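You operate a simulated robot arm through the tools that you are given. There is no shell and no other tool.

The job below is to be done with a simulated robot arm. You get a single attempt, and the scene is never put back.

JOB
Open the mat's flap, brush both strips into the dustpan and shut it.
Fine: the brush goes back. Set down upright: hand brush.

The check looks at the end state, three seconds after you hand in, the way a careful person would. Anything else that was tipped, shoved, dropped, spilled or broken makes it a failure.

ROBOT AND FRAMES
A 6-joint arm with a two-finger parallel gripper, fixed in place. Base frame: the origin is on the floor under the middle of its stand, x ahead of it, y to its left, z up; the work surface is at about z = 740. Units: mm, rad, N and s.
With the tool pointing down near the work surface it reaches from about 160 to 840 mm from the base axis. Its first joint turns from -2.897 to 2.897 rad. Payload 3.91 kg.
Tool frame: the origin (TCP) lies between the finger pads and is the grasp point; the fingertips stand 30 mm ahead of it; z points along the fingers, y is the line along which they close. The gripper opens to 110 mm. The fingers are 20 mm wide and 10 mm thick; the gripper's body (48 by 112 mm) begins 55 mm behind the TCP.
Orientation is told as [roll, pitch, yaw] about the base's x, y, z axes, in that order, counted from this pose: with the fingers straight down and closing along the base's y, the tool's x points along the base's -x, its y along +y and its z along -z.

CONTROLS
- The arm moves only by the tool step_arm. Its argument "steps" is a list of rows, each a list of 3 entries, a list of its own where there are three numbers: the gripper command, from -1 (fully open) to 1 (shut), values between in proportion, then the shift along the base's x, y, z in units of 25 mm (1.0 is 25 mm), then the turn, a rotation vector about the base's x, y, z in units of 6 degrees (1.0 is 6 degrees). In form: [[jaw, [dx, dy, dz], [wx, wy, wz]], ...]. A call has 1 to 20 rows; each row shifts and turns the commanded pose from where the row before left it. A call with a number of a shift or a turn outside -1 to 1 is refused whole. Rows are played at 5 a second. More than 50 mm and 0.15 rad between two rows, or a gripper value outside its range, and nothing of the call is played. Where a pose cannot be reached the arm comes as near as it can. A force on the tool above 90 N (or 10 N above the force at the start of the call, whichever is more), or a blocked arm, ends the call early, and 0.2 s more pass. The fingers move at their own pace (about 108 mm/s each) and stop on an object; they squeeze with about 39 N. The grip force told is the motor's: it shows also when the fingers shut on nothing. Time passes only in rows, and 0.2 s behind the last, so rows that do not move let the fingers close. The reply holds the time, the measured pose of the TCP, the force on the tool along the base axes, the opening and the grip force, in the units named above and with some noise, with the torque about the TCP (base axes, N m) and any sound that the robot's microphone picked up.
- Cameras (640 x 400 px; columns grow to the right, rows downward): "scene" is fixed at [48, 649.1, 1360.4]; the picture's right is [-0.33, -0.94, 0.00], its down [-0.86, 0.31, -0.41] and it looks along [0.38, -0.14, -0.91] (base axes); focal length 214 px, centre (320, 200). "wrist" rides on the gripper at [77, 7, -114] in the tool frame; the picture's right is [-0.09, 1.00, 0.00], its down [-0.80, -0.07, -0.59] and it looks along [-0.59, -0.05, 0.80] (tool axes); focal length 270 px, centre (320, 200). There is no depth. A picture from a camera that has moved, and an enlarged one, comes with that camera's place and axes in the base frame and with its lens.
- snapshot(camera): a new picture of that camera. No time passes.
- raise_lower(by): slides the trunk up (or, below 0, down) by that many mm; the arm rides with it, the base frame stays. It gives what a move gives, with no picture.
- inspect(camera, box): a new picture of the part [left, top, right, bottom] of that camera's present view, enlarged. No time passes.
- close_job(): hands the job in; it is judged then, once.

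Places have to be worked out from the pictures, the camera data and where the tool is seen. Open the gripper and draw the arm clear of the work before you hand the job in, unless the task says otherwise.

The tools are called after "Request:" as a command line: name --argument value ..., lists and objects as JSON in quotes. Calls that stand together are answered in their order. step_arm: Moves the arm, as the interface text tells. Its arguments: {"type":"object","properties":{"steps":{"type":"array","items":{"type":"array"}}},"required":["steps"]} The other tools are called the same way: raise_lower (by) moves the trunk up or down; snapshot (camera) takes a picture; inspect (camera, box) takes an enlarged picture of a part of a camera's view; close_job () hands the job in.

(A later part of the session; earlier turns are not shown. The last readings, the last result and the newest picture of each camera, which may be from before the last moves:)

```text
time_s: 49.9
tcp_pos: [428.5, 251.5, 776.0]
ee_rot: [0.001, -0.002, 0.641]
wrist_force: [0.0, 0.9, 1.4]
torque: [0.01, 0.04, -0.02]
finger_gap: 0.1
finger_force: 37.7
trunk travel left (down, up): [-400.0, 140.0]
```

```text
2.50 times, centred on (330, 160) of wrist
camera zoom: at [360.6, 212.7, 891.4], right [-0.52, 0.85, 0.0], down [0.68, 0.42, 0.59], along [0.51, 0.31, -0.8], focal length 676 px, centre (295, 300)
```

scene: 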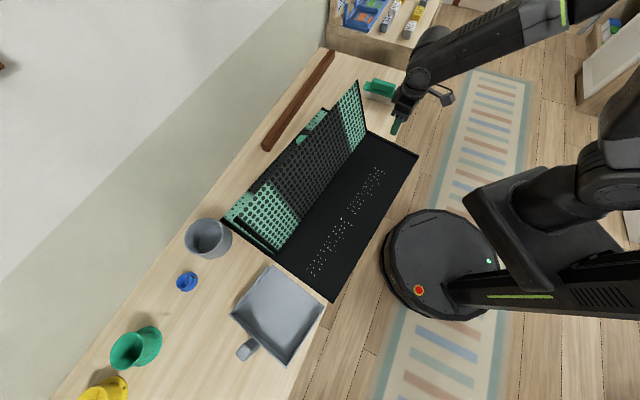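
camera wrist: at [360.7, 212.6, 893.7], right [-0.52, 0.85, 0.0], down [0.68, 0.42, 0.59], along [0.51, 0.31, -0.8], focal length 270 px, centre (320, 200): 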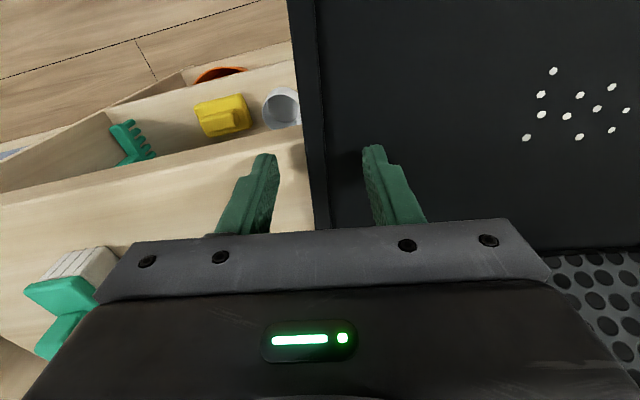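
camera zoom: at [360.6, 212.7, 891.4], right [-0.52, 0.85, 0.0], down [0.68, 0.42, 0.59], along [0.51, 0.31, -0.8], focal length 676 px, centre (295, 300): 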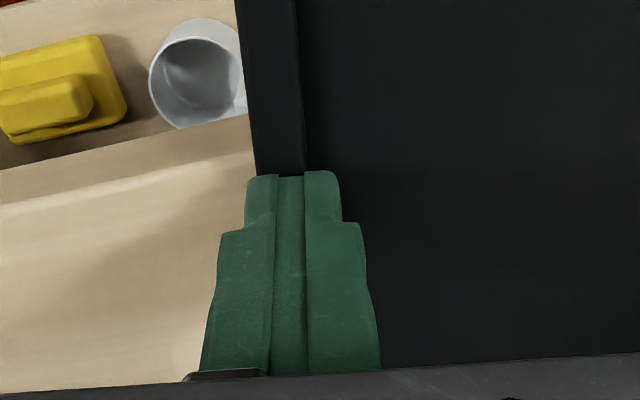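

The fingers shut over nothing, so the rim is lower than z 746. I reopen, feel downward in 1 mm steps to find the tray floor height, watching the force.

Request:
step_arm --steps '[[0.3, [0.02, 0.04, 0], [0, 0, 0]], [0.3, [0, 0, 0], [0, 0, 0]], [0.3, [0, 0, -0.04], [0, 0, 0]], [0.3, [0, 0, -0.04], [0, 0, 0]], [0.3, [0, 0, 0], [0, 0, 0]]]'

Request:
step_arm --steps '[[0.3, [0, 0, -0.04], [0, 0, 0]], [0.3, [0, 0, 0], [0, 0, 0]]]'

Request:
inspect --camera "wrist" --box '[240, 80, 420, 240]'

```text
time_s: 51.1
tcp_pos: [429.0, 253.8, 776.4]
ee_rot: [0.001, -0.004, 0.641]
wrist_force: [-0.9, -1.2, 27.8]
torque: [0.44, 0.54, -0.03]
finger_gap: 38.6
finger_force: 0.1
trunk travel left (down, up): [-400.0, 140.0]
```

```text
time_s: 51.7
tcp_pos: [428.5, 253.3, 775.0]
ee_rot: [0.0, -0.007, 0.641]
wrist_force: [4.8, 4.2, 48.7]
torque: [0.88, 0.76, -0.22]
finger_gap: 38.9
finger_force: 0.0
trunk travel left (down, up): [-400.0, 140.0]
```

```text
2.50 times, centred on (330, 160) of wrist
camera zoom: at [360.5, 213.6, 890.7], right [-0.52, 0.85, 0.0], down [0.68, 0.42, 0.6], along [0.51, 0.32, -0.8], focal length 676 px, centre (295, 300)
```

zoom: 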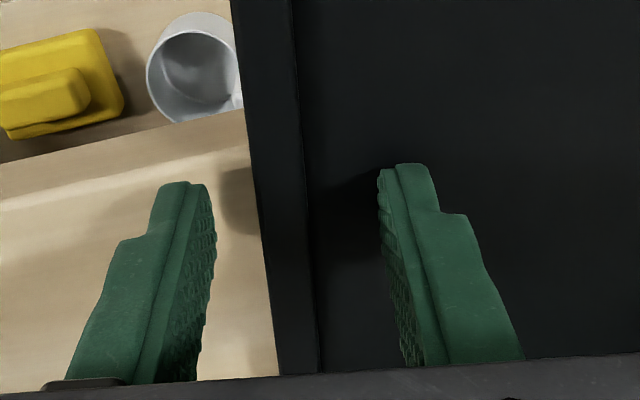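

The tray floor is at about z 745 and its "rim" is practically flush, so it can't be pinched. I'll restore by edge pushes instead: move the dustpan clear by its side wall, push the mat back square, then return the dustpan. First I lift straight up.

Request:
step_arm --steps '[[0.3, [0, 0, 0.5], [0, 0, 0]], [0.3, [0, 0, 1], [0, 0, 0]], [0.3, [0, 0, 1], [0, 0, 0]], [0.3, [0, 0, 1], [0, 0, 0]], [0.3, [0, 0, 1], [0, 0, 0]], [0.3, [0, 0, 1], [0, 0, 0]], [0.3, [0, 0, 1], [0, 0, 0]], [0.3, [0, 0, 1], [0, 0, 0]], [0.3, [0, 0, 0], [0, 0, 0]]]'

Request:
inspect --camera "scene" --box '[210, 80, 430, 320]'

```text
time_s: 53.7
tcp_pos: [429.1, 251.0, 960.5]
ee_rot: [0.002, 0.0, 0.642]
wrist_force: [0.0, 0.5, -0.5]
torque: [0.02, -0.02, -0.01]
finger_gap: 38.6
finger_force: 0.1
trunk travel left (down, up): [-400.0, 140.0]
```

```text
1.67 times, centred on (320, 200) of scene
camera zoom: at [48.0, 649.1, 1360.4], right [-0.33, -0.94, 0.0], down [-0.86, 0.31, -0.41], along [0.38, -0.14, -0.91], focal length 358 px, centre (320, 200)
```

zoom: 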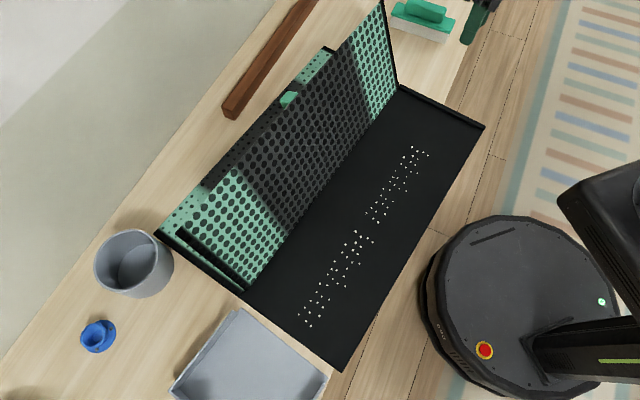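

The mat is unchanged. I travel along the base side at z 960 to above the dustpan's near side wall, turning the tool so the fingers will straddle that wall.

Request:
step_arm --steps '[[0.3, [-1, 1, 0], [0, 0, 0.83]], [0.3, [-1, 1, 0], [0, 0, 0.83]], [0.3, [-1, 1, 0], [0, 0, 0.83]], [0.3, [-1, 1, 0], [0, 0, 0.83]], [0.3, [-1, 1, 0], [0, 0, 0.83]], [0.3, [-1, 1, 0], [0, 0, 0.83]], [0.3, [-1, 1, 0], [0, 0, 0.83]], [0.3, [-1, 1, 0], [0, 0, 0.83]], [0.3, [-1, 1, 0], [0, 0, 0.83]], [0.3, [-1, 1, 0], [0, 0, 0.83]], [0.3, [-1, 1, 0], [0, 0, 0.83]], [0.3, [-1, 1, 0], [0, 0, 0.83]], [0.3, [-1, 1, 0], [0, 0, 0.83]], [0.3, [-1, 1, 0], [0, 0, 0.83]], [0.3, [-1, 1, 0], [0, 0, 0.83]], [0.3, [-1, 1, 0], [0, 0, 0.83]], [0.3, [-1, 1, 0], [0, 0, 0.83]], [0.3, [-1, 1, 0], [0, 0, 0.83]], [0.3, [0, 0, 0], [0, 0, 0]]]'

Request:
snapshot --camera "wrist"

Request:
snapshot --camera "scene"

```text
time_s: 57.7
tcp_pos: [-21.7, 705.2, 963.7]
ee_rot: [0.0, 0.0, 2.205]
wrist_force: [-0.5, 0.7, 0.5]
torque: [0.01, 0.0, 0.03]
finger_gap: 38.5
finger_force: 0.1
trunk travel left (down, up): [-400.0, 140.0]
```

```text
taken
camera wrist: at [17.0, 640.5, 1077.4], right [-0.85, -0.52, 0.0], down [-0.42, 0.69, 0.59], along [-0.31, 0.51, -0.8], focal length 270 px, centre (320, 200)
```

wrist: 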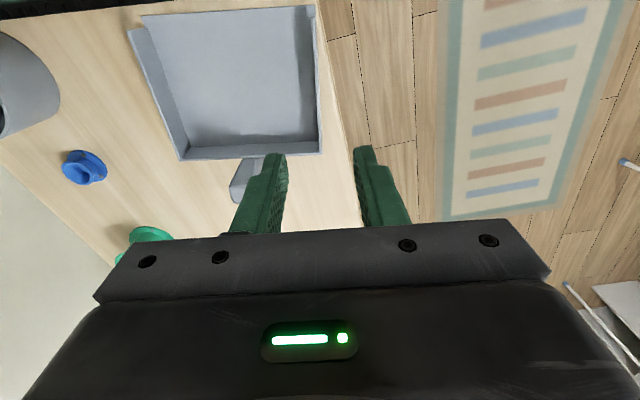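

```text
taken
```

scene: 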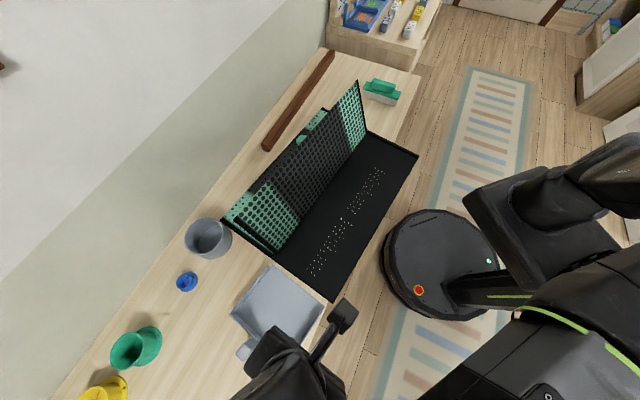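

I enlarge the view to locate the dustpan's near side wall precisely.

Request:
inspect --camera "wrist" --box '[110, 0, 350, 210]'

Request:
inspect --camera "wrist" --box '[270, 0, 350, 170]'

```text
1.90 times, centred on (230, 105) of wrist
camera zoom: at [17.0, 640.5, 1077.4], right [-0.85, -0.52, 0.0], down [-0.42, 0.69, 0.59], along [-0.31, 0.51, -0.8], focal length 515 px, centre (491, 381)
```

zoom: 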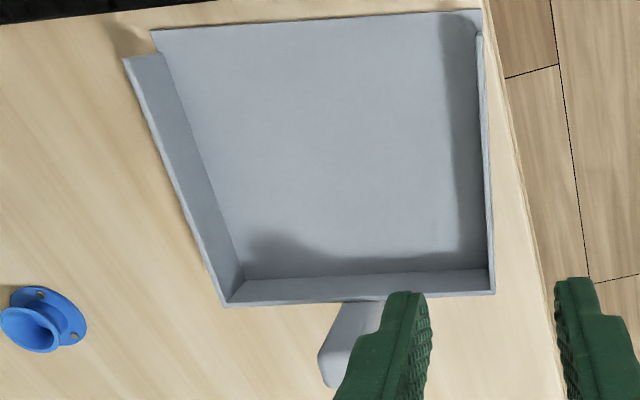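

```text
2.35 times, centred on (310, 85) of wrist
camera zoom: at [17.0, 640.5, 1077.4], right [-0.85, -0.52, 0.0], down [-0.42, 0.69, 0.59], along [-0.31, 0.51, -0.8], focal length 636 px, centre (344, 471)
```

zoom: 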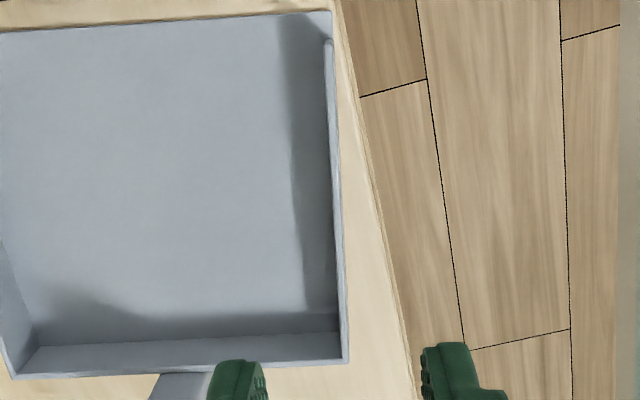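

The near wall is about 4 mm thick, centred 3–4 mm from the TCP line and 2° off. I correct that and descend around it, stopping a little high to check.

Request:
step_arm --steps '[[0.3, [0.116, 0.084, -1], [0, 0, -0.37]], [0.3, [0, 0, -1], [0, 0, 0]], [0.3, [0, 0, -1], [0, 0, 0]], [0.3, [0, 0, -1], [0, 0, 0]], [0.3, [0, 0, -1], [0, 0, 0]], [0.3, [0, 0, -1], [0, 0, 0]], [0.3, [0, 0, 0], [0, 0, 0]]]'

Request:
snapshot --camera "wrist"

```text
time_s: 59.3
tcp_pos: [-18.6, 706.2, 813.3]
ee_rot: [0.0, 0.001, 2.164]
wrist_force: [0.2, 0.2, 0.1]
torque: [-0.01, 0.0, 0.0]
finger_gap: 38.5
finger_force: 0.1
trunk travel left (down, up): [-400.0, 140.0]
```

```text
taken
camera wrist: at [17.7, 639.4, 927.5], right [-0.87, -0.49, 0.0], down [-0.39, 0.7, 0.59], along [-0.29, 0.52, -0.8], focal length 270 px, centre (320, 200)
```

wrist: 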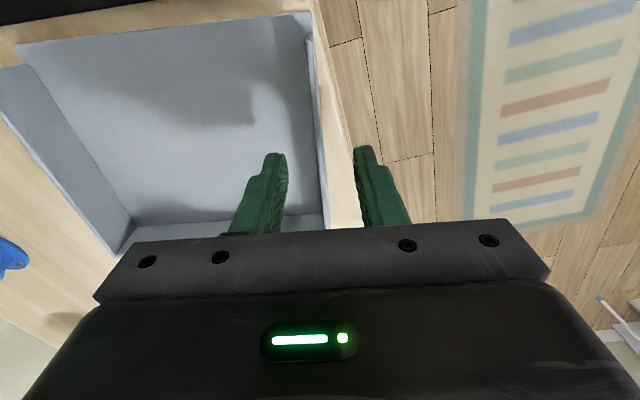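

The wall sits midway between the fingers. I lower to TCP z≈779 and close on it gently.

Request:
step_arm --steps '[[0.3, [0, 0, -0.8], [0, 0, 0]], [0.3, [0, 0, -0.55], [0, 0, 0]], [0.3, [0, 0, 0], [0, 0, 0]], [0.6, [0, 0, 0], [0, 0, 0]], [0.85, [0, 0, 0], [0, 0, 0]], [1, [0, 0, 0], [0, 0, 0]], [1, [0, 0, 0], [0, 0, 0]]]'

Request:
snapshot --camera "wrist"

Request:
inspect --camera "scene" --box '[170, 190, 370, 390]'

```text
time_s: 60.9
tcp_pos: [-18.4, 706.3, 779.6]
ee_rot: [0.0, 0.001, 2.166]
wrist_force: [-0.5, 0.0, -0.3]
torque: [0.05, 0.05, 0.09]
finger_gap: 3.5
finger_force: 38.8
trunk travel left (down, up): [-400.0, 140.0]
```

```text
taken
camera wrist: at [17.0, 639.5, 894.0], right [-0.87, -0.49, 0.0], down [-0.39, 0.7, 0.59], along [-0.29, 0.52, -0.8], focal length 270 px, centre (320, 200)
```

wrist: 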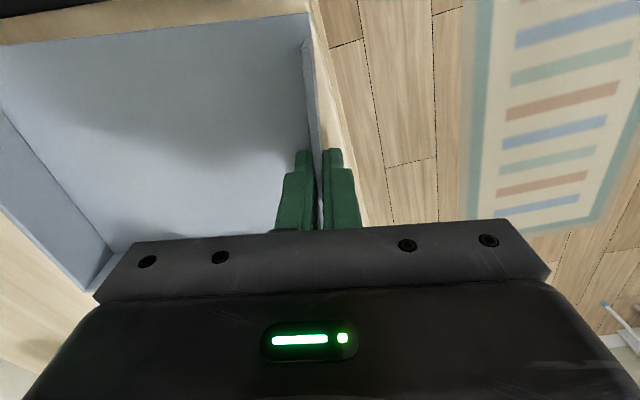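

```text
2.00 times, centred on (270, 290) of scene
camera zoom: at [48.0, 649.1, 1360.4], right [-0.33, -0.94, 0.0], down [-0.86, 0.31, -0.41], along [0.38, -0.14, -0.91], focal length 429 px, centre (420, 20)
```

zoom: 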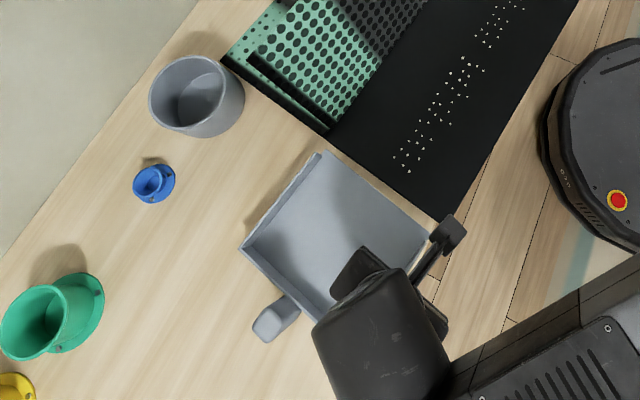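

The wall is held (3.5 mm). I slide the dustpan a little away from the mat and turn it back to its original 45° heading, leaving working room.

Request:
step_arm --steps '[[1, [-0.25, 0.1, 0], [0, 0, 0]], [1, [-0.2, 0, 0], [0, 0, 0.4]], [1, [-0.2, 0, 0], [0, 0, 0.4]], [1, [-0.2, 0, 0], [0, 0, 0.4]], [1, [-0.2, -0.06, 0], [0, 0, 0.4]], [1, [0, -0.06, 0], [0, 0, 0.22]], [1, [0, 0, 0], [0, 0, 0]]]'

Request:
inspect --camera "scene" --box '[170, 190, 370, 390]'

Request:
snapshot --camera "wrist"

```text
time_s: 62.5
tcp_pos: [-45.0, 707.4, 779.1]
ee_rot: [0.0, 0.001, 2.358]
wrist_force: [-0.4, -0.6, 2.4]
torque: [-0.03, -0.04, -0.06]
finger_gap: 3.6
finger_force: 39.3
trunk travel left (down, up): [-400.0, 140.0]
```

```text
2.00 times, centred on (270, 290) of scene
camera zoom: at [48.0, 649.1, 1360.4], right [-0.33, -0.94, 0.0], down [-0.86, 0.31, -0.41], along [0.38, -0.14, -0.91], focal length 429 px, centre (420, 20)
```

zoom: 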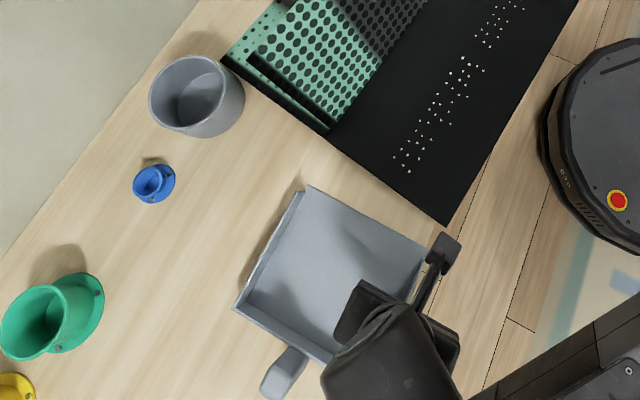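

```text
taken
camera wrist: at [3.1, 648.0, 893.9], right [-0.77, -0.64, 0.0], down [-0.52, 0.62, 0.59], along [-0.38, 0.46, -0.8], focal length 270 px, centre (320, 200)
```

wrist: 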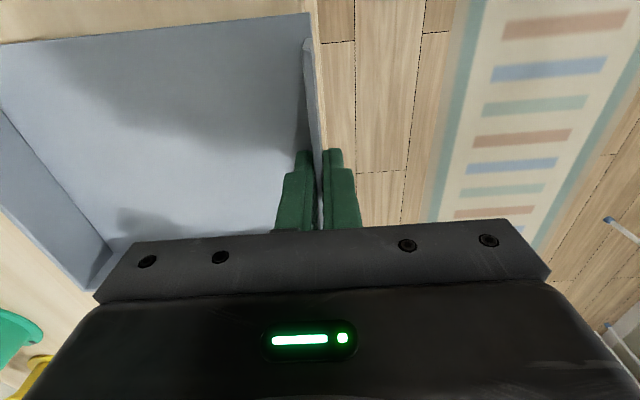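

The dustpan follows the grip precisely and is now squared up. I release it, rise, and move to the mat's near end corner for the first restoring push.

Request:
step_arm --steps '[[0.5, [0, 0, 0], [0, 0, 0]], [0.5, [0, 0, 0], [0, 0, 0]], [0.5, [0, 0, 1], [0, 0, 0]], [0.5, [0, 0, 1], [0, 0, 0]], [0.5, [0, 0, 1], [0, 0, 0]], [1, [0.8, -0.6, 0], [0, 0, -0.35]], [1, [0.8, -0.6, 0], [0, 0, -0.35]], [1, [0.8, -0.6, 0], [0, 0, 0]], [1, [0.7, -0.6, 0], [0, 0, 0]], [1, [0, 0, 0], [0, 0, 0]]]'

Request:
snapshot --camera "wrist"

Request:
inspect --camera "scene" --box '[170, 190, 370, 390]'

```text
time_s: 64.7
tcp_pos: [33.6, 646.0, 854.0]
ee_rot: [0.002, -0.002, 2.283]
wrist_force: [-0.1, 0.9, -0.2]
torque: [-0.01, 0.02, 0.01]
finger_gap: 0.1
finger_force: 37.3
trunk travel left (down, up): [-400.0, 140.0]
```

```text
taken
camera wrist: at [78.3, 584.0, 968.5], right [-0.81, -0.58, 0.0], down [-0.47, 0.65, 0.59], along [-0.35, 0.48, -0.8], focal length 270 px, centre (320, 200)
```

wrist: 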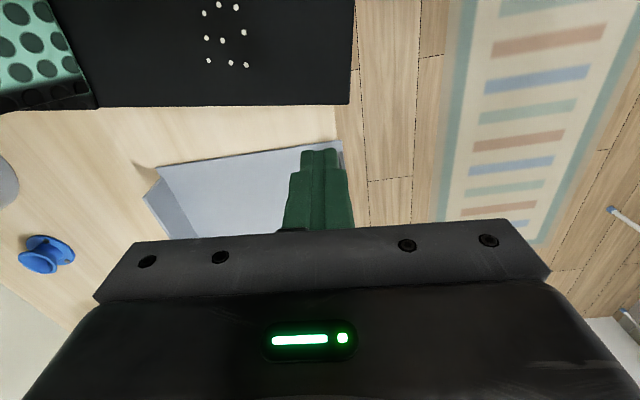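

```text
2.00 times, centred on (270, 290) of scene
camera zoom: at [48.0, 649.1, 1360.4], right [-0.33, -0.94, 0.0], down [-0.86, 0.31, -0.41], along [0.38, -0.14, -0.91], focal length 429 px, centre (420, 20)
```

zoom: 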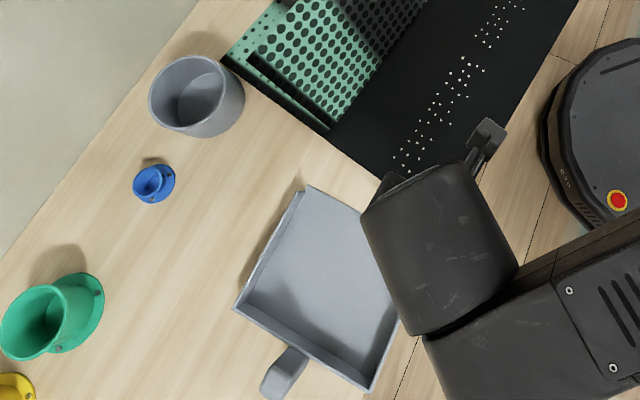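

The mat edge is about 9 mm ahead of the tool line, so I step back 7 mm, then lower the shut fingertips to just above the table between mat and dustpan.

Request:
step_arm --steps '[[1, [-0.18, 0.21, -0.5], [0, 0, 0]], [1, [0, 0, -1], [0, 0, 0]], [1, [0, 0, -1], [0, 0, 0]], [1, [0, 0, -0.6], [0, 0, 0]], [1, [0, 0, -0.18], [0, 0, 0]], [1, [0, 0, 0], [0, 0, 0]]]'

Request:
snapshot --camera "wrist"

```text
time_s: 66.1
tcp_pos: [29.0, 650.7, 772.3]
ee_rot: [0.0, 0.001, 2.284]
wrist_force: [-0.1, -0.4, 0.3]
torque: [0.01, -0.01, 0.02]
finger_gap: 0.0
finger_force: 37.8
trunk travel left (down, up): [-400.0, 140.0]
```

```text
taken
camera wrist: at [72.6, 588.7, 886.4], right [-0.81, -0.58, 0.0], down [-0.47, 0.65, 0.59], along [-0.35, 0.48, -0.8], focal length 270 px, centre (320, 200)
```

wrist: 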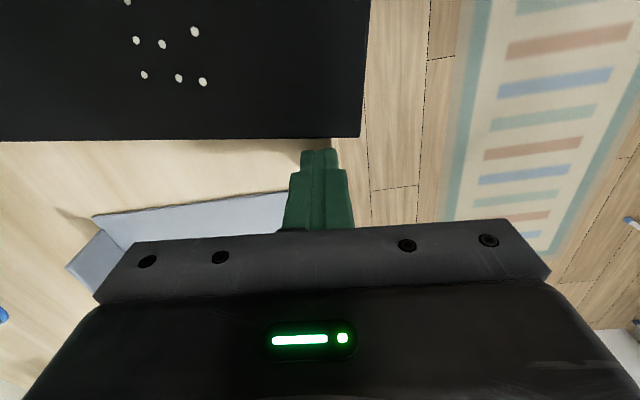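

The fingertips sit between the mat edge and the dustpan, no contact yet. I push the mat's end corner back along −h in small steps.

Request:
step_arm --steps '[[1, [0.19, -0.257, 0], [0, 0, 0]], [1, [0.19, -0.257, 0], [0, 0, 0]], [1, [0.19, -0.257, 0], [0, 0, 0.15]], [1, [0, 0, 0], [0, 0, 0]]]'

Request:
inspect --camera "scene" --box '[170, 80, 440, 320]'

Request:
snapshot --camera "wrist"

```text
time_s: 67.1
tcp_pos: [42.6, 632.8, 772.0]
ee_rot: [-0.001, -0.001, 2.298]
wrist_force: [-7.0, 5.2, 3.3]
torque: [0.07, 0.17, -0.04]
finger_gap: 0.0
finger_force: 37.6
trunk travel left (down, up): [-400.0, 140.0]
```

```text
1.67 times, centred on (305, 200) of scene
camera zoom: at [48.0, 649.1, 1360.4], right [-0.33, -0.94, 0.0], down [-0.86, 0.31, -0.41], along [0.38, -0.14, -0.91], focal length 358 px, centre (345, 200)
```

zoom: 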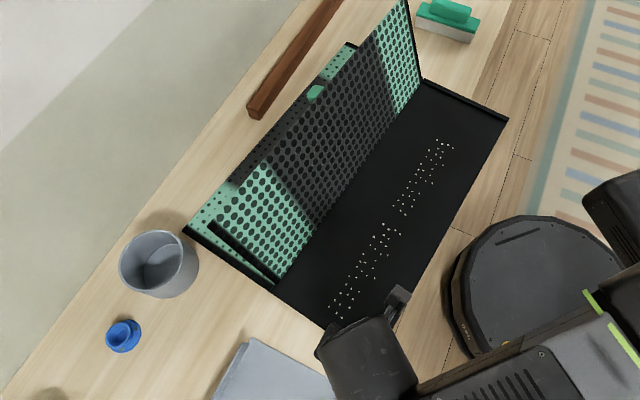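

```text
taken
camera wrist: at [86.5, 571.4, 887.0], right [-0.8, -0.6, 0.0], down [-0.48, 0.64, 0.6], along [-0.36, 0.48, -0.8], focal length 270 px, centre (320, 200)
```

wrist: 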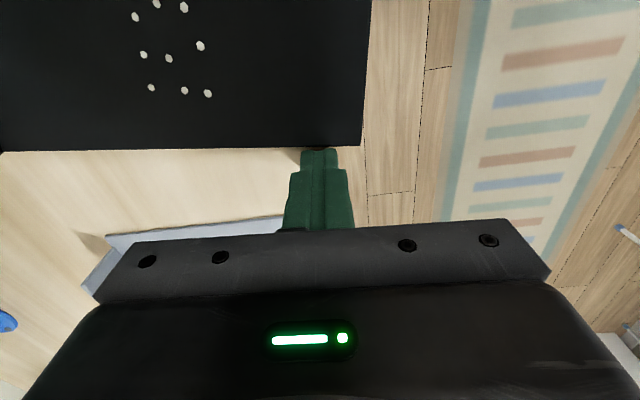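

The mat yields at about 9 N and is turning back as intended. I continue in the same way.

Request:
step_arm --steps '[[1, [0.2, -0.25, 0], [0, 0, 0.2]], [1, [0.2, -0.25, 0], [0, 0, 0.2]], [1, [0.2, -0.25, 0], [0, 0, 0.2]], [1, [0, 0, 0], [0, 0, 0]]]'

Request:
inspect --camera "scene" --box '[170, 80, 440, 320]'

```text
time_s: 68.1
tcp_pos: [58.8, 613.9, 772.7]
ee_rot: [0.0, 0.0, 2.361]
wrist_force: [-5.0, 3.5, 2.1]
torque: [0.06, 0.16, -0.05]
finger_gap: 0.1
finger_force: 37.7
trunk travel left (down, up): [-400.0, 140.0]
```

```text
1.67 times, centred on (305, 200) of scene
camera zoom: at [48.0, 649.1, 1360.4], right [-0.33, -0.94, 0.0], down [-0.86, 0.31, -0.41], along [0.38, -0.14, -0.91], focal length 358 px, centre (345, 200)
```

zoom: 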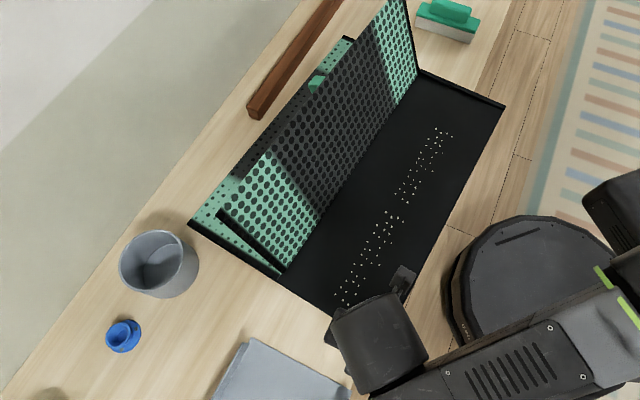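

The mat's heading is nearly restored (within ~1.6°); it still needs about 19 mm outward (+p). I back off, rise, and swing round to the base side of its long edge.

Request:
step_arm --steps '[[1, [-0.3, 0.3, 0], [0, 0, 0]], [1, [0, 0, 1], [0, 0, 0]], [1, [0, 0, 1], [0, 0, 0]], [1, [0, 0, 1], [0, 0, 0]], [1, [0, 0, 1], [0, 0, 0]], [1, [0.62, -0.985, 0], [0, 0, -1]], [1, [0.62, -0.985, 0], [0, 0, -1]], [1, [0.62, -0.985, 0], [0, 0, -1]], [1, [0.62, -0.985, 0], [0, 0, -1]], [1, [0.62, -0.985, 0], [0, 0, -1]], [1, [0.62, -0.985, 0], [0, 0, -1]], [1, [0.62, -0.985, 0], [0, 0, -1]], [1, [0.62, -0.985, 0], [0, 0, -1]], [1, [0.62, -0.985, 0], [0, 0, -1]], [1, [0.62, -0.985, 0], [0, 0, -1]], [1, [0.62, -0.985, 0], [0, 0, -1]], [1, [0.62, -0.985, 0], [0, 0, -1]], [1, [0.62, -0.985, 0], [0, 0, -1]], [1, [0, 0, 0], [0, 0, -1]], [1, [0, 0, 0], [0, 0, -1]]]'

Request:
snapshot --camera "wrist"

Request:
inspect --camera "scene" --box '[170, 80, 440, 320]'

```text
time_s: 72.3
tcp_pos: [251.3, 300.8, 871.3]
ee_rot: [0.001, 0.002, 0.788]
wrist_force: [-0.3, 0.4, 0.6]
torque: [0.0, -0.02, 0.0]
finger_gap: 0.0
finger_force: 37.5
trunk travel left (down, up): [-400.0, 140.0]
```

```text
taken
camera wrist: at [190.4, 251.6, 986.4], right [-0.65, 0.76, 0.0], down [0.61, 0.52, 0.59], along [0.45, 0.38, -0.8], focal length 270 px, centre (320, 200)
```

wrist: 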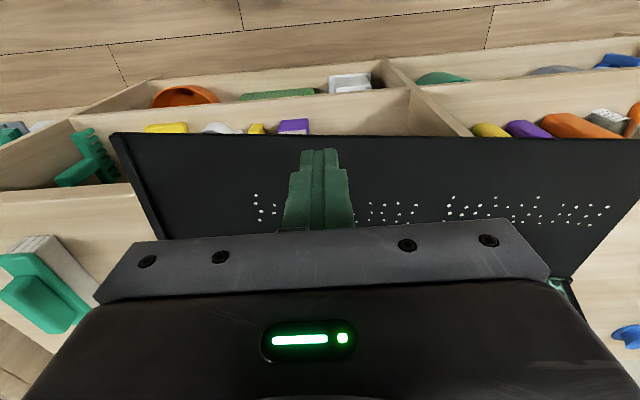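

```text
1.67 times, centred on (305, 200) of scene
camera zoom: at [48.0, 649.1, 1360.4], right [-0.33, -0.94, 0.0], down [-0.86, 0.31, -0.41], along [0.38, -0.14, -0.91], focal length 358 px, centre (345, 200)
```

zoom: 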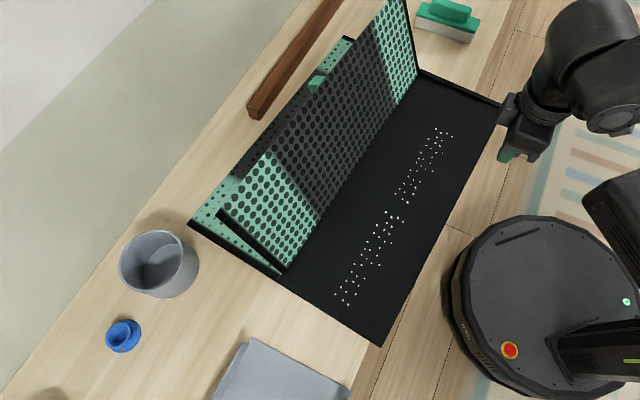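

I need a more exact pose of the mat before pushing; I zoom in on its corners.

Request:
inspect --camera "scene" --box '[330, 100, 430, 180]'

Request:
inspect --camera "scene" --box '[240, 220, 360, 310]'

Request:
inspect --camera "scene" --box '[180, 180, 280, 260]'

```text
5.00 times, centred on (380, 140) of scene
camera zoom: at [48.0, 649.1, 1360.4], right [-0.33, -0.94, 0.0], down [-0.86, 0.31, -0.41], along [0.38, -0.14, -0.91], focal length 1072 px, centre (20, 500)
```

zoom: 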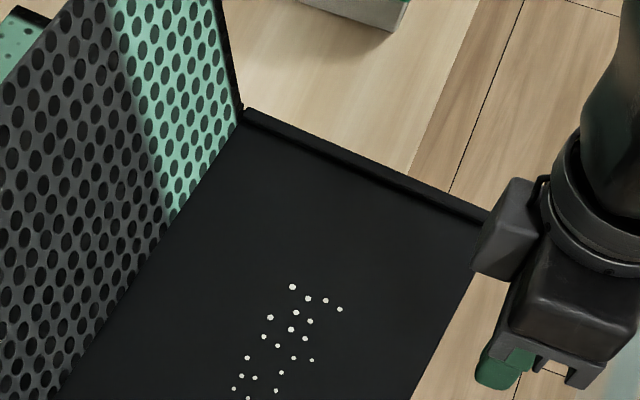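

```text
4.44 times, centred on (300, 265) of scene
camera zoom: at [48.0, 649.1, 1360.4], right [-0.33, -0.94, 0.0], down [-0.86, 0.31, -0.41], along [0.38, -0.14, -0.91], focal length 953 px, centre (409, -89)
```

zoom: 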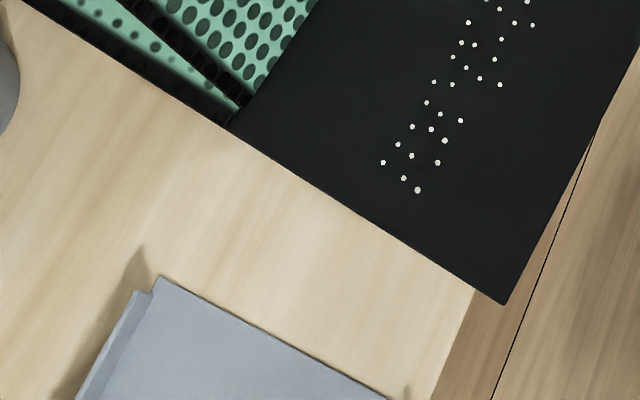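

```text
5.00 times, centred on (230, 220) of scene
camera zoom: at [48.0, 649.1, 1360.4], right [-0.33, -0.94, 0.0], down [-0.86, 0.31, -0.41], along [0.38, -0.14, -0.91], focal length 1072 px, centre (770, 100)
```

zoom: 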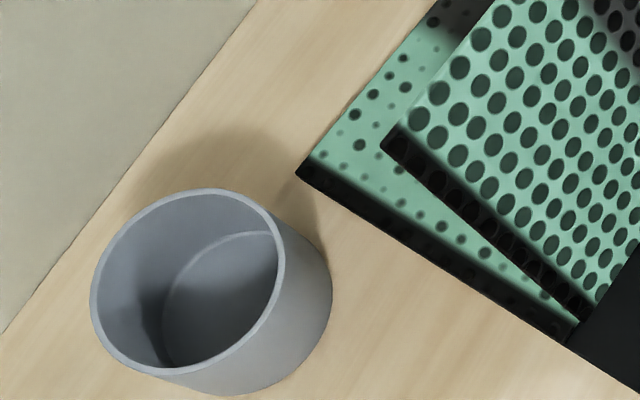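

Precise corners give the mat at −5.7° with its centre about 20 mm short in p. Pushing its long edge outward near h≈−65 should correct both together; I move there outside the table edge and lower.

Request:
step_arm --steps '[[1, [0.92, -0.965, 0], [0, 0, 0]], [1, [0.92, -0.965, 0], [0, 0, 0]], [1, [0.92, -0.965, 0], [0, 0, -0.3]], [1, [0, 0, -1], [0, 0, -0.3]], [1, [0, 0, -1], [0, 0, 0]], [1, [0, 0, -1], [0, 0, 0]], [1, [0, 0, -0.9], [0, 0, 0]], [1, [0, 0, 0], [0, 0, 0]]]'

Request:
snapshot --camera "wrist"

Request:
inspect --camera "scene" --box '[330, 100, 430, 180]'

```text
time_s: 74.1
tcp_pos: [321.9, 228.4, 774.8]
ee_rot: [0.001, -0.001, 0.727]
wrist_force: [0.2, -0.2, 0.5]
torque: [0.0, 0.06, 0.0]
finger_gap: 0.0
finger_force: 37.7
trunk travel left (down, up): [-400.0, 140.0]
```

```text
taken
camera wrist: at [258.0, 183.3, 889.3], right [-0.6, 0.8, 0.0], down [0.64, 0.48, 0.59], along [0.48, 0.35, -0.8], focal length 270 px, centre (320, 200)
```

wrist: 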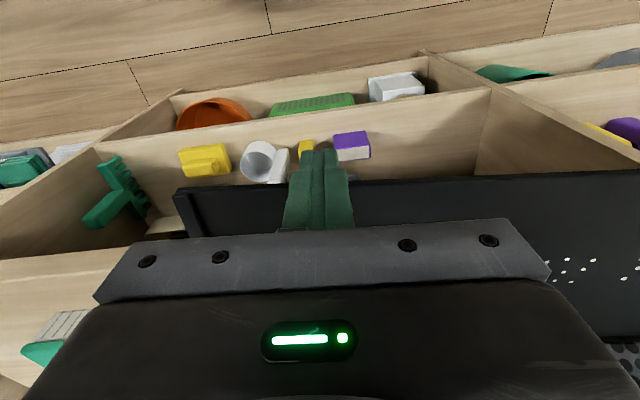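

```text
5.00 times, centred on (380, 140) of scene
camera zoom: at [48.0, 649.1, 1360.4], right [-0.33, -0.94, 0.0], down [-0.86, 0.31, -0.41], along [0.38, -0.14, -0.91], focal length 1072 px, centre (20, 500)
```

zoom: 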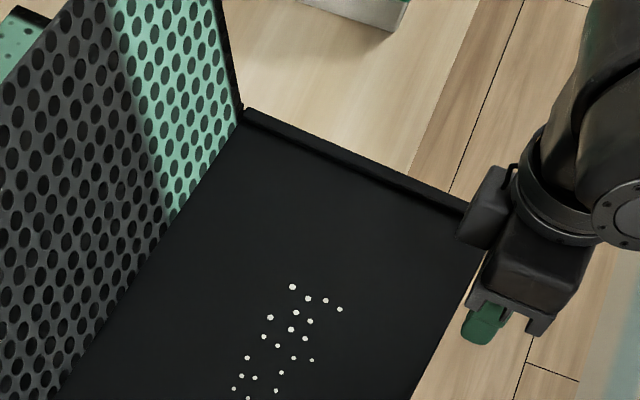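

I lower the tips 3 mm to overlap the slab's edge, then push outward (+p) in small steps and check.

Request:
step_arm --steps '[[1, [0, 0, -0.13], [0, 0, 0]], [1, [0.198, 0.198, 0], [0, 0, 0]], [1, [0.198, 0.198, 0], [0, 0, 0]], [1, [0.198, 0.198, 0], [0, 0, 0.2]], [1, [0, 0, 0], [0, 0, 0]]]'

Request:
inspect --camera "scene" --box '[170, 80, 440, 320]'

Request:
inspect --camera "scene" --box '[240, 220, 360, 310]'

```text
time_s: 75.3
tcp_pos: [336.5, 242.6, 771.2]
ee_rot: [-0.001, 0.001, 0.748]
wrist_force: [-3.5, -4.9, 1.6]
torque: [-0.12, 0.1, -0.05]
finger_gap: 0.0
finger_force: 37.3
trunk travel left (down, up): [-400.0, 140.0]
```

```text
1.67 times, centred on (305, 200) of scene
camera zoom: at [48.0, 649.1, 1360.4], right [-0.33, -0.94, 0.0], down [-0.86, 0.31, -0.41], along [0.38, -0.14, -0.91], focal length 358 px, centre (345, 200)
```

zoom: 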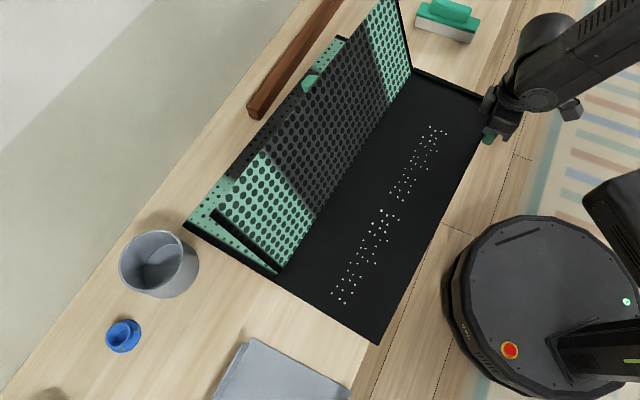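

```text
4.44 times, centred on (300, 265) of scene
camera zoom: at [48.0, 649.1, 1360.4], right [-0.33, -0.94, 0.0], down [-0.86, 0.31, -0.41], along [0.38, -0.14, -0.91], focal length 953 px, centre (409, -89)
```

zoom: 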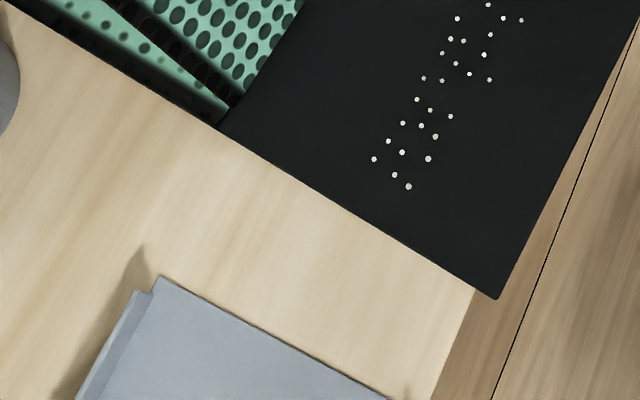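

The mat turns less than predicted per push (its support acts mostly at the corners), now about −4.6°. A pair of opposite end pushes will square it: first a further push near this end's near corner in −h. I back off, rise and travel there.

Request:
step_arm --steps '[[1, [-0.42, -0.42, 0], [0, 0, 0]], [1, [0, 0, 1], [0, 0, 0]], [1, [0, 0, 1], [0, 0, 0]], [1, [0, 0, 1], [0, 0, 0]], [1, [0, 0, 1], [0, 0, 0]], [1, [-0.85, 0.95, 0], [0, 0, 0]], [1, [-0.85, 0.95, 0], [0, 0, 0]], [1, [-0.85, 0.95, 0], [0, 0, 0]], [1, [-0.7, 0.97, 0], [0, 0, 0]], [1, [-0.7, 0.97, 0], [0, 0, 0]], [1, [-0.7, 0.97, 0], [0, 0, 0]], [1, [-0.7, 0.97, 0], [0, 0, 0]], [1, [-0.7, 0.97, 0], [0, 0, 0]], [1, [-0.7, 0.97, 0], [0, 0, 0]], [1, [-0.7, 0.97, 0], [0, 0, 0]], [1, [-0.6, 0.97, 0], [0, 0, 0]], [1, [-0.6, 0.97, 0], [0, 0, 0]], [1, [-0.6, 0.97, 0], [0, 0, 0]], [1, [-0.5, 0.97, 0], [0, 0, 0]], [1, [-0.5, 0.97, 0], [0, 0, 0]]]'

Request:
snapshot --camera "wrist"

```text
time_s: 79.5
tcp_pos: [72.3, 593.2, 869.7]
ee_rot: [0.001, 0.0, 0.748]
wrist_force: [0.3, 0.4, 0.1]
torque: [0.0, -0.02, 0.0]
finger_gap: 0.0
finger_force: 37.5
trunk travel left (down, up): [-400.0, 140.0]
```

```text
taken
camera wrist: at [9.6, 547.8, 985.5], right [-0.61, 0.79, 0.0], down [0.63, 0.49, 0.59], along [0.47, 0.36, -0.8], focal length 270 px, centre (320, 200)
```

wrist: 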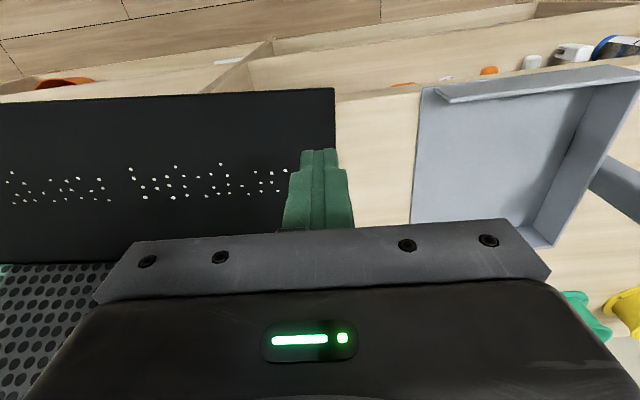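

The corner is where I computed it. I shift to just outside the end edge and lower the shut tips.

Request:
step_arm --steps '[[1, [-0.34, 0.52, 0], [0, 0, 0]], [1, [-0.34, 0.52, -0.6], [0, 0, 0]], [1, [0, 0, -1], [0, 0, 0]], [1, [0, 0, -1], [0, 0, 0]], [1, [0, 0, -1], [0, 0, 0]], [1, [0, 0, -0.3], [0, 0, 0]], [1, [0, 0, 0], [0, 0, 0]]]'

Request:
snapshot --camera "wrist"

```text
time_s: 81.1
tcp_pos: [54.0, 620.0, 772.5]
ee_rot: [-0.001, 0.0, 0.747]
wrist_force: [0.0, -0.2, 0.6]
torque: [0.01, -0.03, 0.01]
finger_gap: 0.2
finger_force: 37.6
trunk travel left (down, up): [-400.0, 140.0]
```

```text
taken
camera wrist: at [-9.4, 573.9, 887.1], right [-0.61, 0.79, 0.0], down [0.63, 0.49, 0.59], along [0.47, 0.37, -0.8], focal length 270 px, centre (320, 200)
```

wrist: 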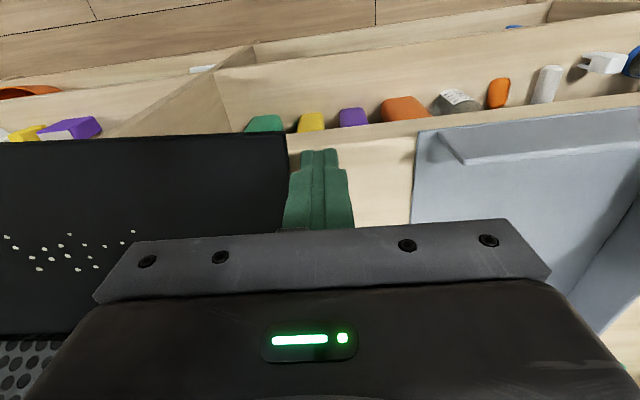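

Clear space on both sides. I push in −h (about 27 mm of mat travel) in small steps.

Request:
step_arm --steps '[[1, [0.22, -0.22, 0], [0, 0, 0]], [1, [0.22, -0.22, 0], [0, 0, 0]], [1, [0.22, -0.22, 0], [0, 0, 0]], [1, [0.22, -0.22, 0], [0, 0, 0.15]], [1, [0, 0, 0], [0, 0, 0]]]'

Request:
inspect --camera "scene" --box '[170, 80, 440, 320]'

Request:
inspect --camera "scene" --box '[330, 100, 430, 180]'

Request:
inspect --camera "scene" --box '[180, 180, 280, 260]'

```text
time_s: 82.3
tcp_pos: [73.9, 598.8, 772.5]
ee_rot: [0.0, -0.001, 0.763]
wrist_force: [-3.7, 1.7, -0.1]
torque: [0.04, 0.1, -0.04]
finger_gap: 0.1
finger_force: 37.5
trunk travel left (down, up): [-400.0, 140.0]
```

```text
1.67 times, centred on (305, 200) of scene
camera zoom: at [48.0, 649.1, 1360.4], right [-0.33, -0.94, 0.0], down [-0.86, 0.31, -0.41], along [0.38, -0.14, -0.91], focal length 358 px, centre (345, 200)
```

zoom: 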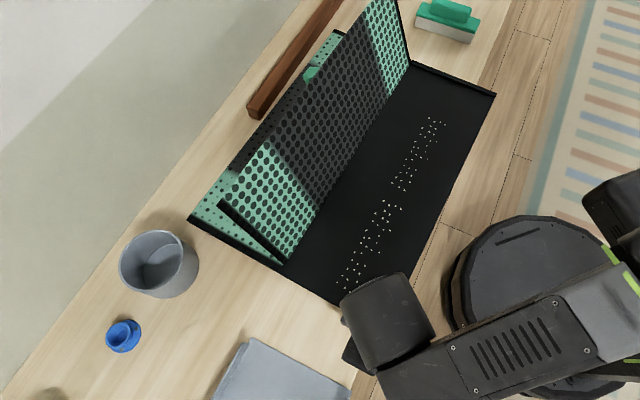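

```text
5.00 times, centred on (380, 140) of scene
camera zoom: at [48.0, 649.1, 1360.4], right [-0.33, -0.94, 0.0], down [-0.86, 0.31, -0.41], along [0.38, -0.14, -0.91], focal length 1072 px, centre (20, 500)
```

zoom: 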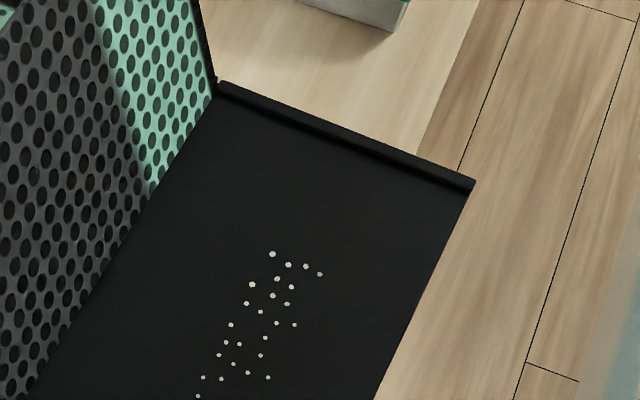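

```text
5.00 times, centred on (230, 220) of scene
camera zoom: at [48.0, 649.1, 1360.4], right [-0.33, -0.94, 0.0], down [-0.86, 0.31, -0.41], along [0.38, -0.14, -0.91], focal length 1072 px, centre (770, 100)
```

zoom: 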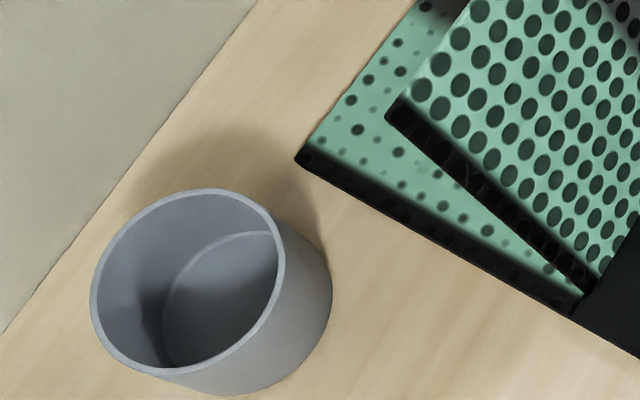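

Now at −2.9° with the centre within 4 mm in p. I give 6 mm more here; the opposite far corner will then need a push in +h.

Request:
step_arm --steps '[[1, [0.17, -0.17, 0], [0, 0, 0]], [1, [0, 0, 0], [0, 0, 0]], [1, [-0.4, 0.4, 0], [0, 0, 0]], [1, [0, 0, 1], [0, 0, 0]], [1, [0, 0, 1], [0, 0, 0]], [1, [0, 0, 1], [0, 0, 0]], [1, [0, 0, 1], [0, 0, 0]], [1, [0, 0, 0], [0, 0, 0]]]'

Request:
inspect --camera "scene" --box '[170, 80, 440, 320]'

```text
time_s: 84.1
tcp_pos: [68.4, 605.1, 870.8]
ee_rot: [0.0, 0.0, 0.765]
wrist_force: [0.1, 0.2, -0.4]
torque: [-0.01, 0.02, -0.03]
finger_gap: 0.1
finger_force: 37.4
trunk travel left (down, up): [-400.0, 140.0]
```

```text
1.67 times, centred on (305, 200) of scene
camera zoom: at [48.0, 649.1, 1360.4], right [-0.33, -0.94, 0.0], down [-0.86, 0.31, -0.41], along [0.38, -0.14, -0.91], focal length 358 px, centre (345, 200)
```

zoom: 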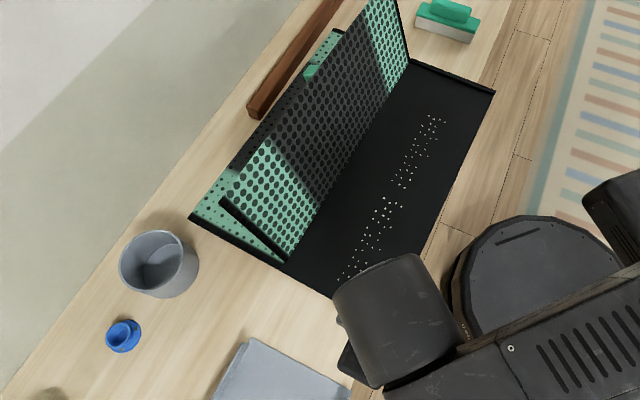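

The end push is done. I travel back along the base side to the other end of the long edge for a small outward push that takes out about half the remaining 2.4°.

Request:
step_arm --steps '[[1, [0.6, -0.97, 0], [0, 0, 0]], [1, [0.6, -0.97, 0], [0, 0, 0]], [1, [0.7, -0.97, 0], [0, 0, 0]], [1, [0.75, -0.97, 0], [0, 0, 0]], [1, [0.75, -0.97, 0], [0, 0, 0]], [1, [0.75, -0.97, 0], [0, 0, 0]], [1, [0.75, -0.97, 0], [0, 0, 0]], [1, [0.75, -0.97, 0], [0, 0, 0]], [1, [0.75, -0.97, 0], [0, 0, 0]], [1, [0.75, -0.97, 0], [0, 0, 0]], [1, [0.75, -0.97, 0], [0, 0, 0]], [1, [0.75, -0.97, 0], [0, 0, 0]], [1, [0.75, -0.97, 0], [0, 0, 0]], [1, [0.75, -0.97, 0], [0, 0, 0]], [1, [0.8, -0.97, 0], [0, 0, 0]], [1, [0.85, -0.93, 0], [0, 0, 0]], [1, [0.85, -0.9, 0], [0, 0, 0]], [1, [0.85, -0.9, 0], [0, 0, 0]], [1, [0, 0, 0], [0, 0, 0]]]'

Request:
inspect --camera "scene" --box '[240, 220, 360, 310]'

Request:
snapshot --camera "wrist"

```text
time_s: 88.1
tcp_pos: [405.9, 173.5, 872.3]
ee_rot: [-0.001, 0.0, 0.763]
wrist_force: [-0.1, -0.9, 0.6]
torque: [0.0, -0.01, -0.01]
finger_gap: 0.0
finger_force: 37.6
trunk travel left (down, up): [-400.0, 140.0]
```

```text
4.44 times, centred on (300, 265) of scene
camera zoom: at [48.0, 649.1, 1360.4], right [-0.33, -0.94, 0.0], down [-0.86, 0.31, -0.41], along [0.38, -0.14, -0.91], focal length 953 px, centre (409, -89)
```

zoom: 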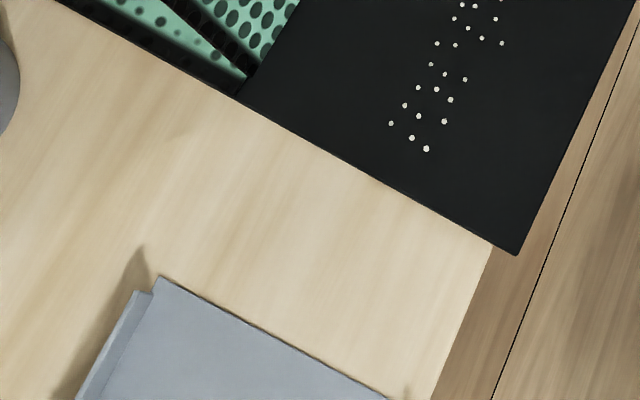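

```text
taken
camera wrist: at [344.0, 124.9, 986.1], right [-0.63, 0.78, 0.0], down [0.63, 0.5, 0.59], along [0.46, 0.37, -0.8], focal length 270 px, centre (320, 200)
```

wrist: 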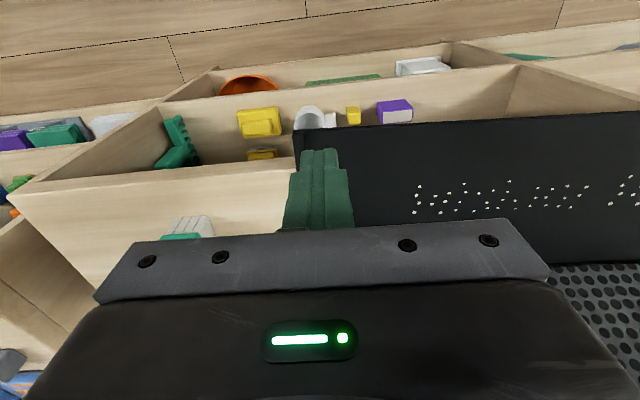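

The mat is at about −3.1° with its centre 2 mm short in p and 20 mm short in h. I lower here beside the long edge and push outward about 18 mm.

Request:
step_arm --steps '[[1, [0, 0, -1], [0, 0, 0]], [1, [0, 0, -1], [0, 0, 0]], [1, [0, 0, -1], [0, 0, 0]], [1, [0, 0, -1], [0, 0, 0]], [1, [0.1, 0.1, -0.03], [0, 0, 0]], [1, [0.17, 0.17, 0], [0, 0, 0]], [1, [0.17, 0.17, 0], [0, 0, 0]], [1, [0.17, 0.17, 0], [0, 0, 0]], [1, [0, 0, 0], [0, 0, 0]]]'

Request:
inspect --camera "scene" --box '[240, 220, 360, 310]'

Request:
inspect --camera "scene" --box '[250, 70, 430, 180]'

```text
time_s: 90.1
tcp_pos: [421.1, 187.3, 772.6]
ee_rot: [0.0, -0.001, 0.765]
wrist_force: [-3.0, -5.8, 2.8]
torque: [-0.16, 0.09, -0.07]
finger_gap: 0.0
finger_force: 37.7
trunk travel left (down, up): [-400.0, 140.0]
```

```text
4.44 times, centred on (300, 265) of scene
camera zoom: at [48.0, 649.1, 1360.4], right [-0.33, -0.94, 0.0], down [-0.86, 0.31, -0.41], along [0.38, -0.14, -0.91], focal length 953 px, centre (409, -89)
```

zoom: 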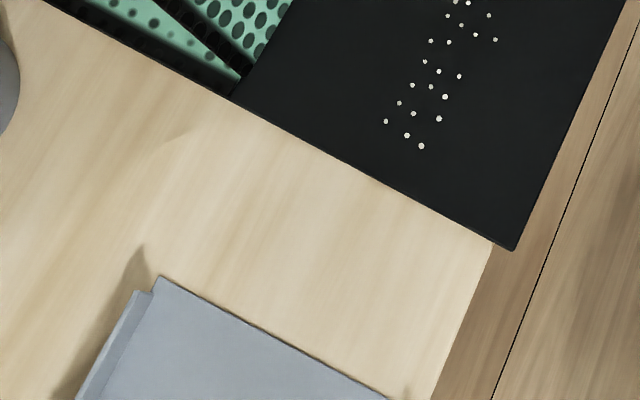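

```text
3.56 times, centred on (340, 125) of scene
camera zoom: at [48.0, 649.1, 1360.4], right [-0.33, -0.94, 0.0], down [-0.86, 0.31, -0.41], along [0.38, -0.14, -0.91], focal length 763 px, centre (249, 467)
```

zoom: 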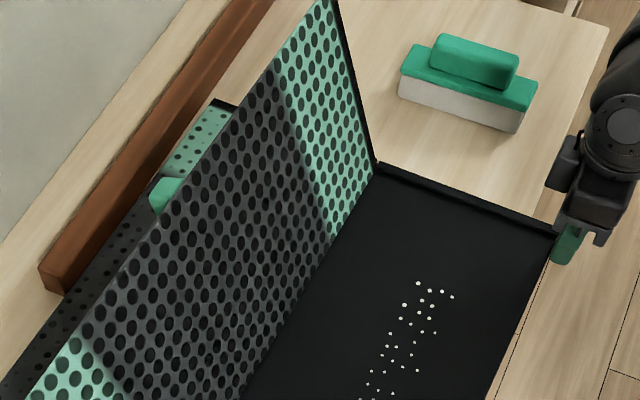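

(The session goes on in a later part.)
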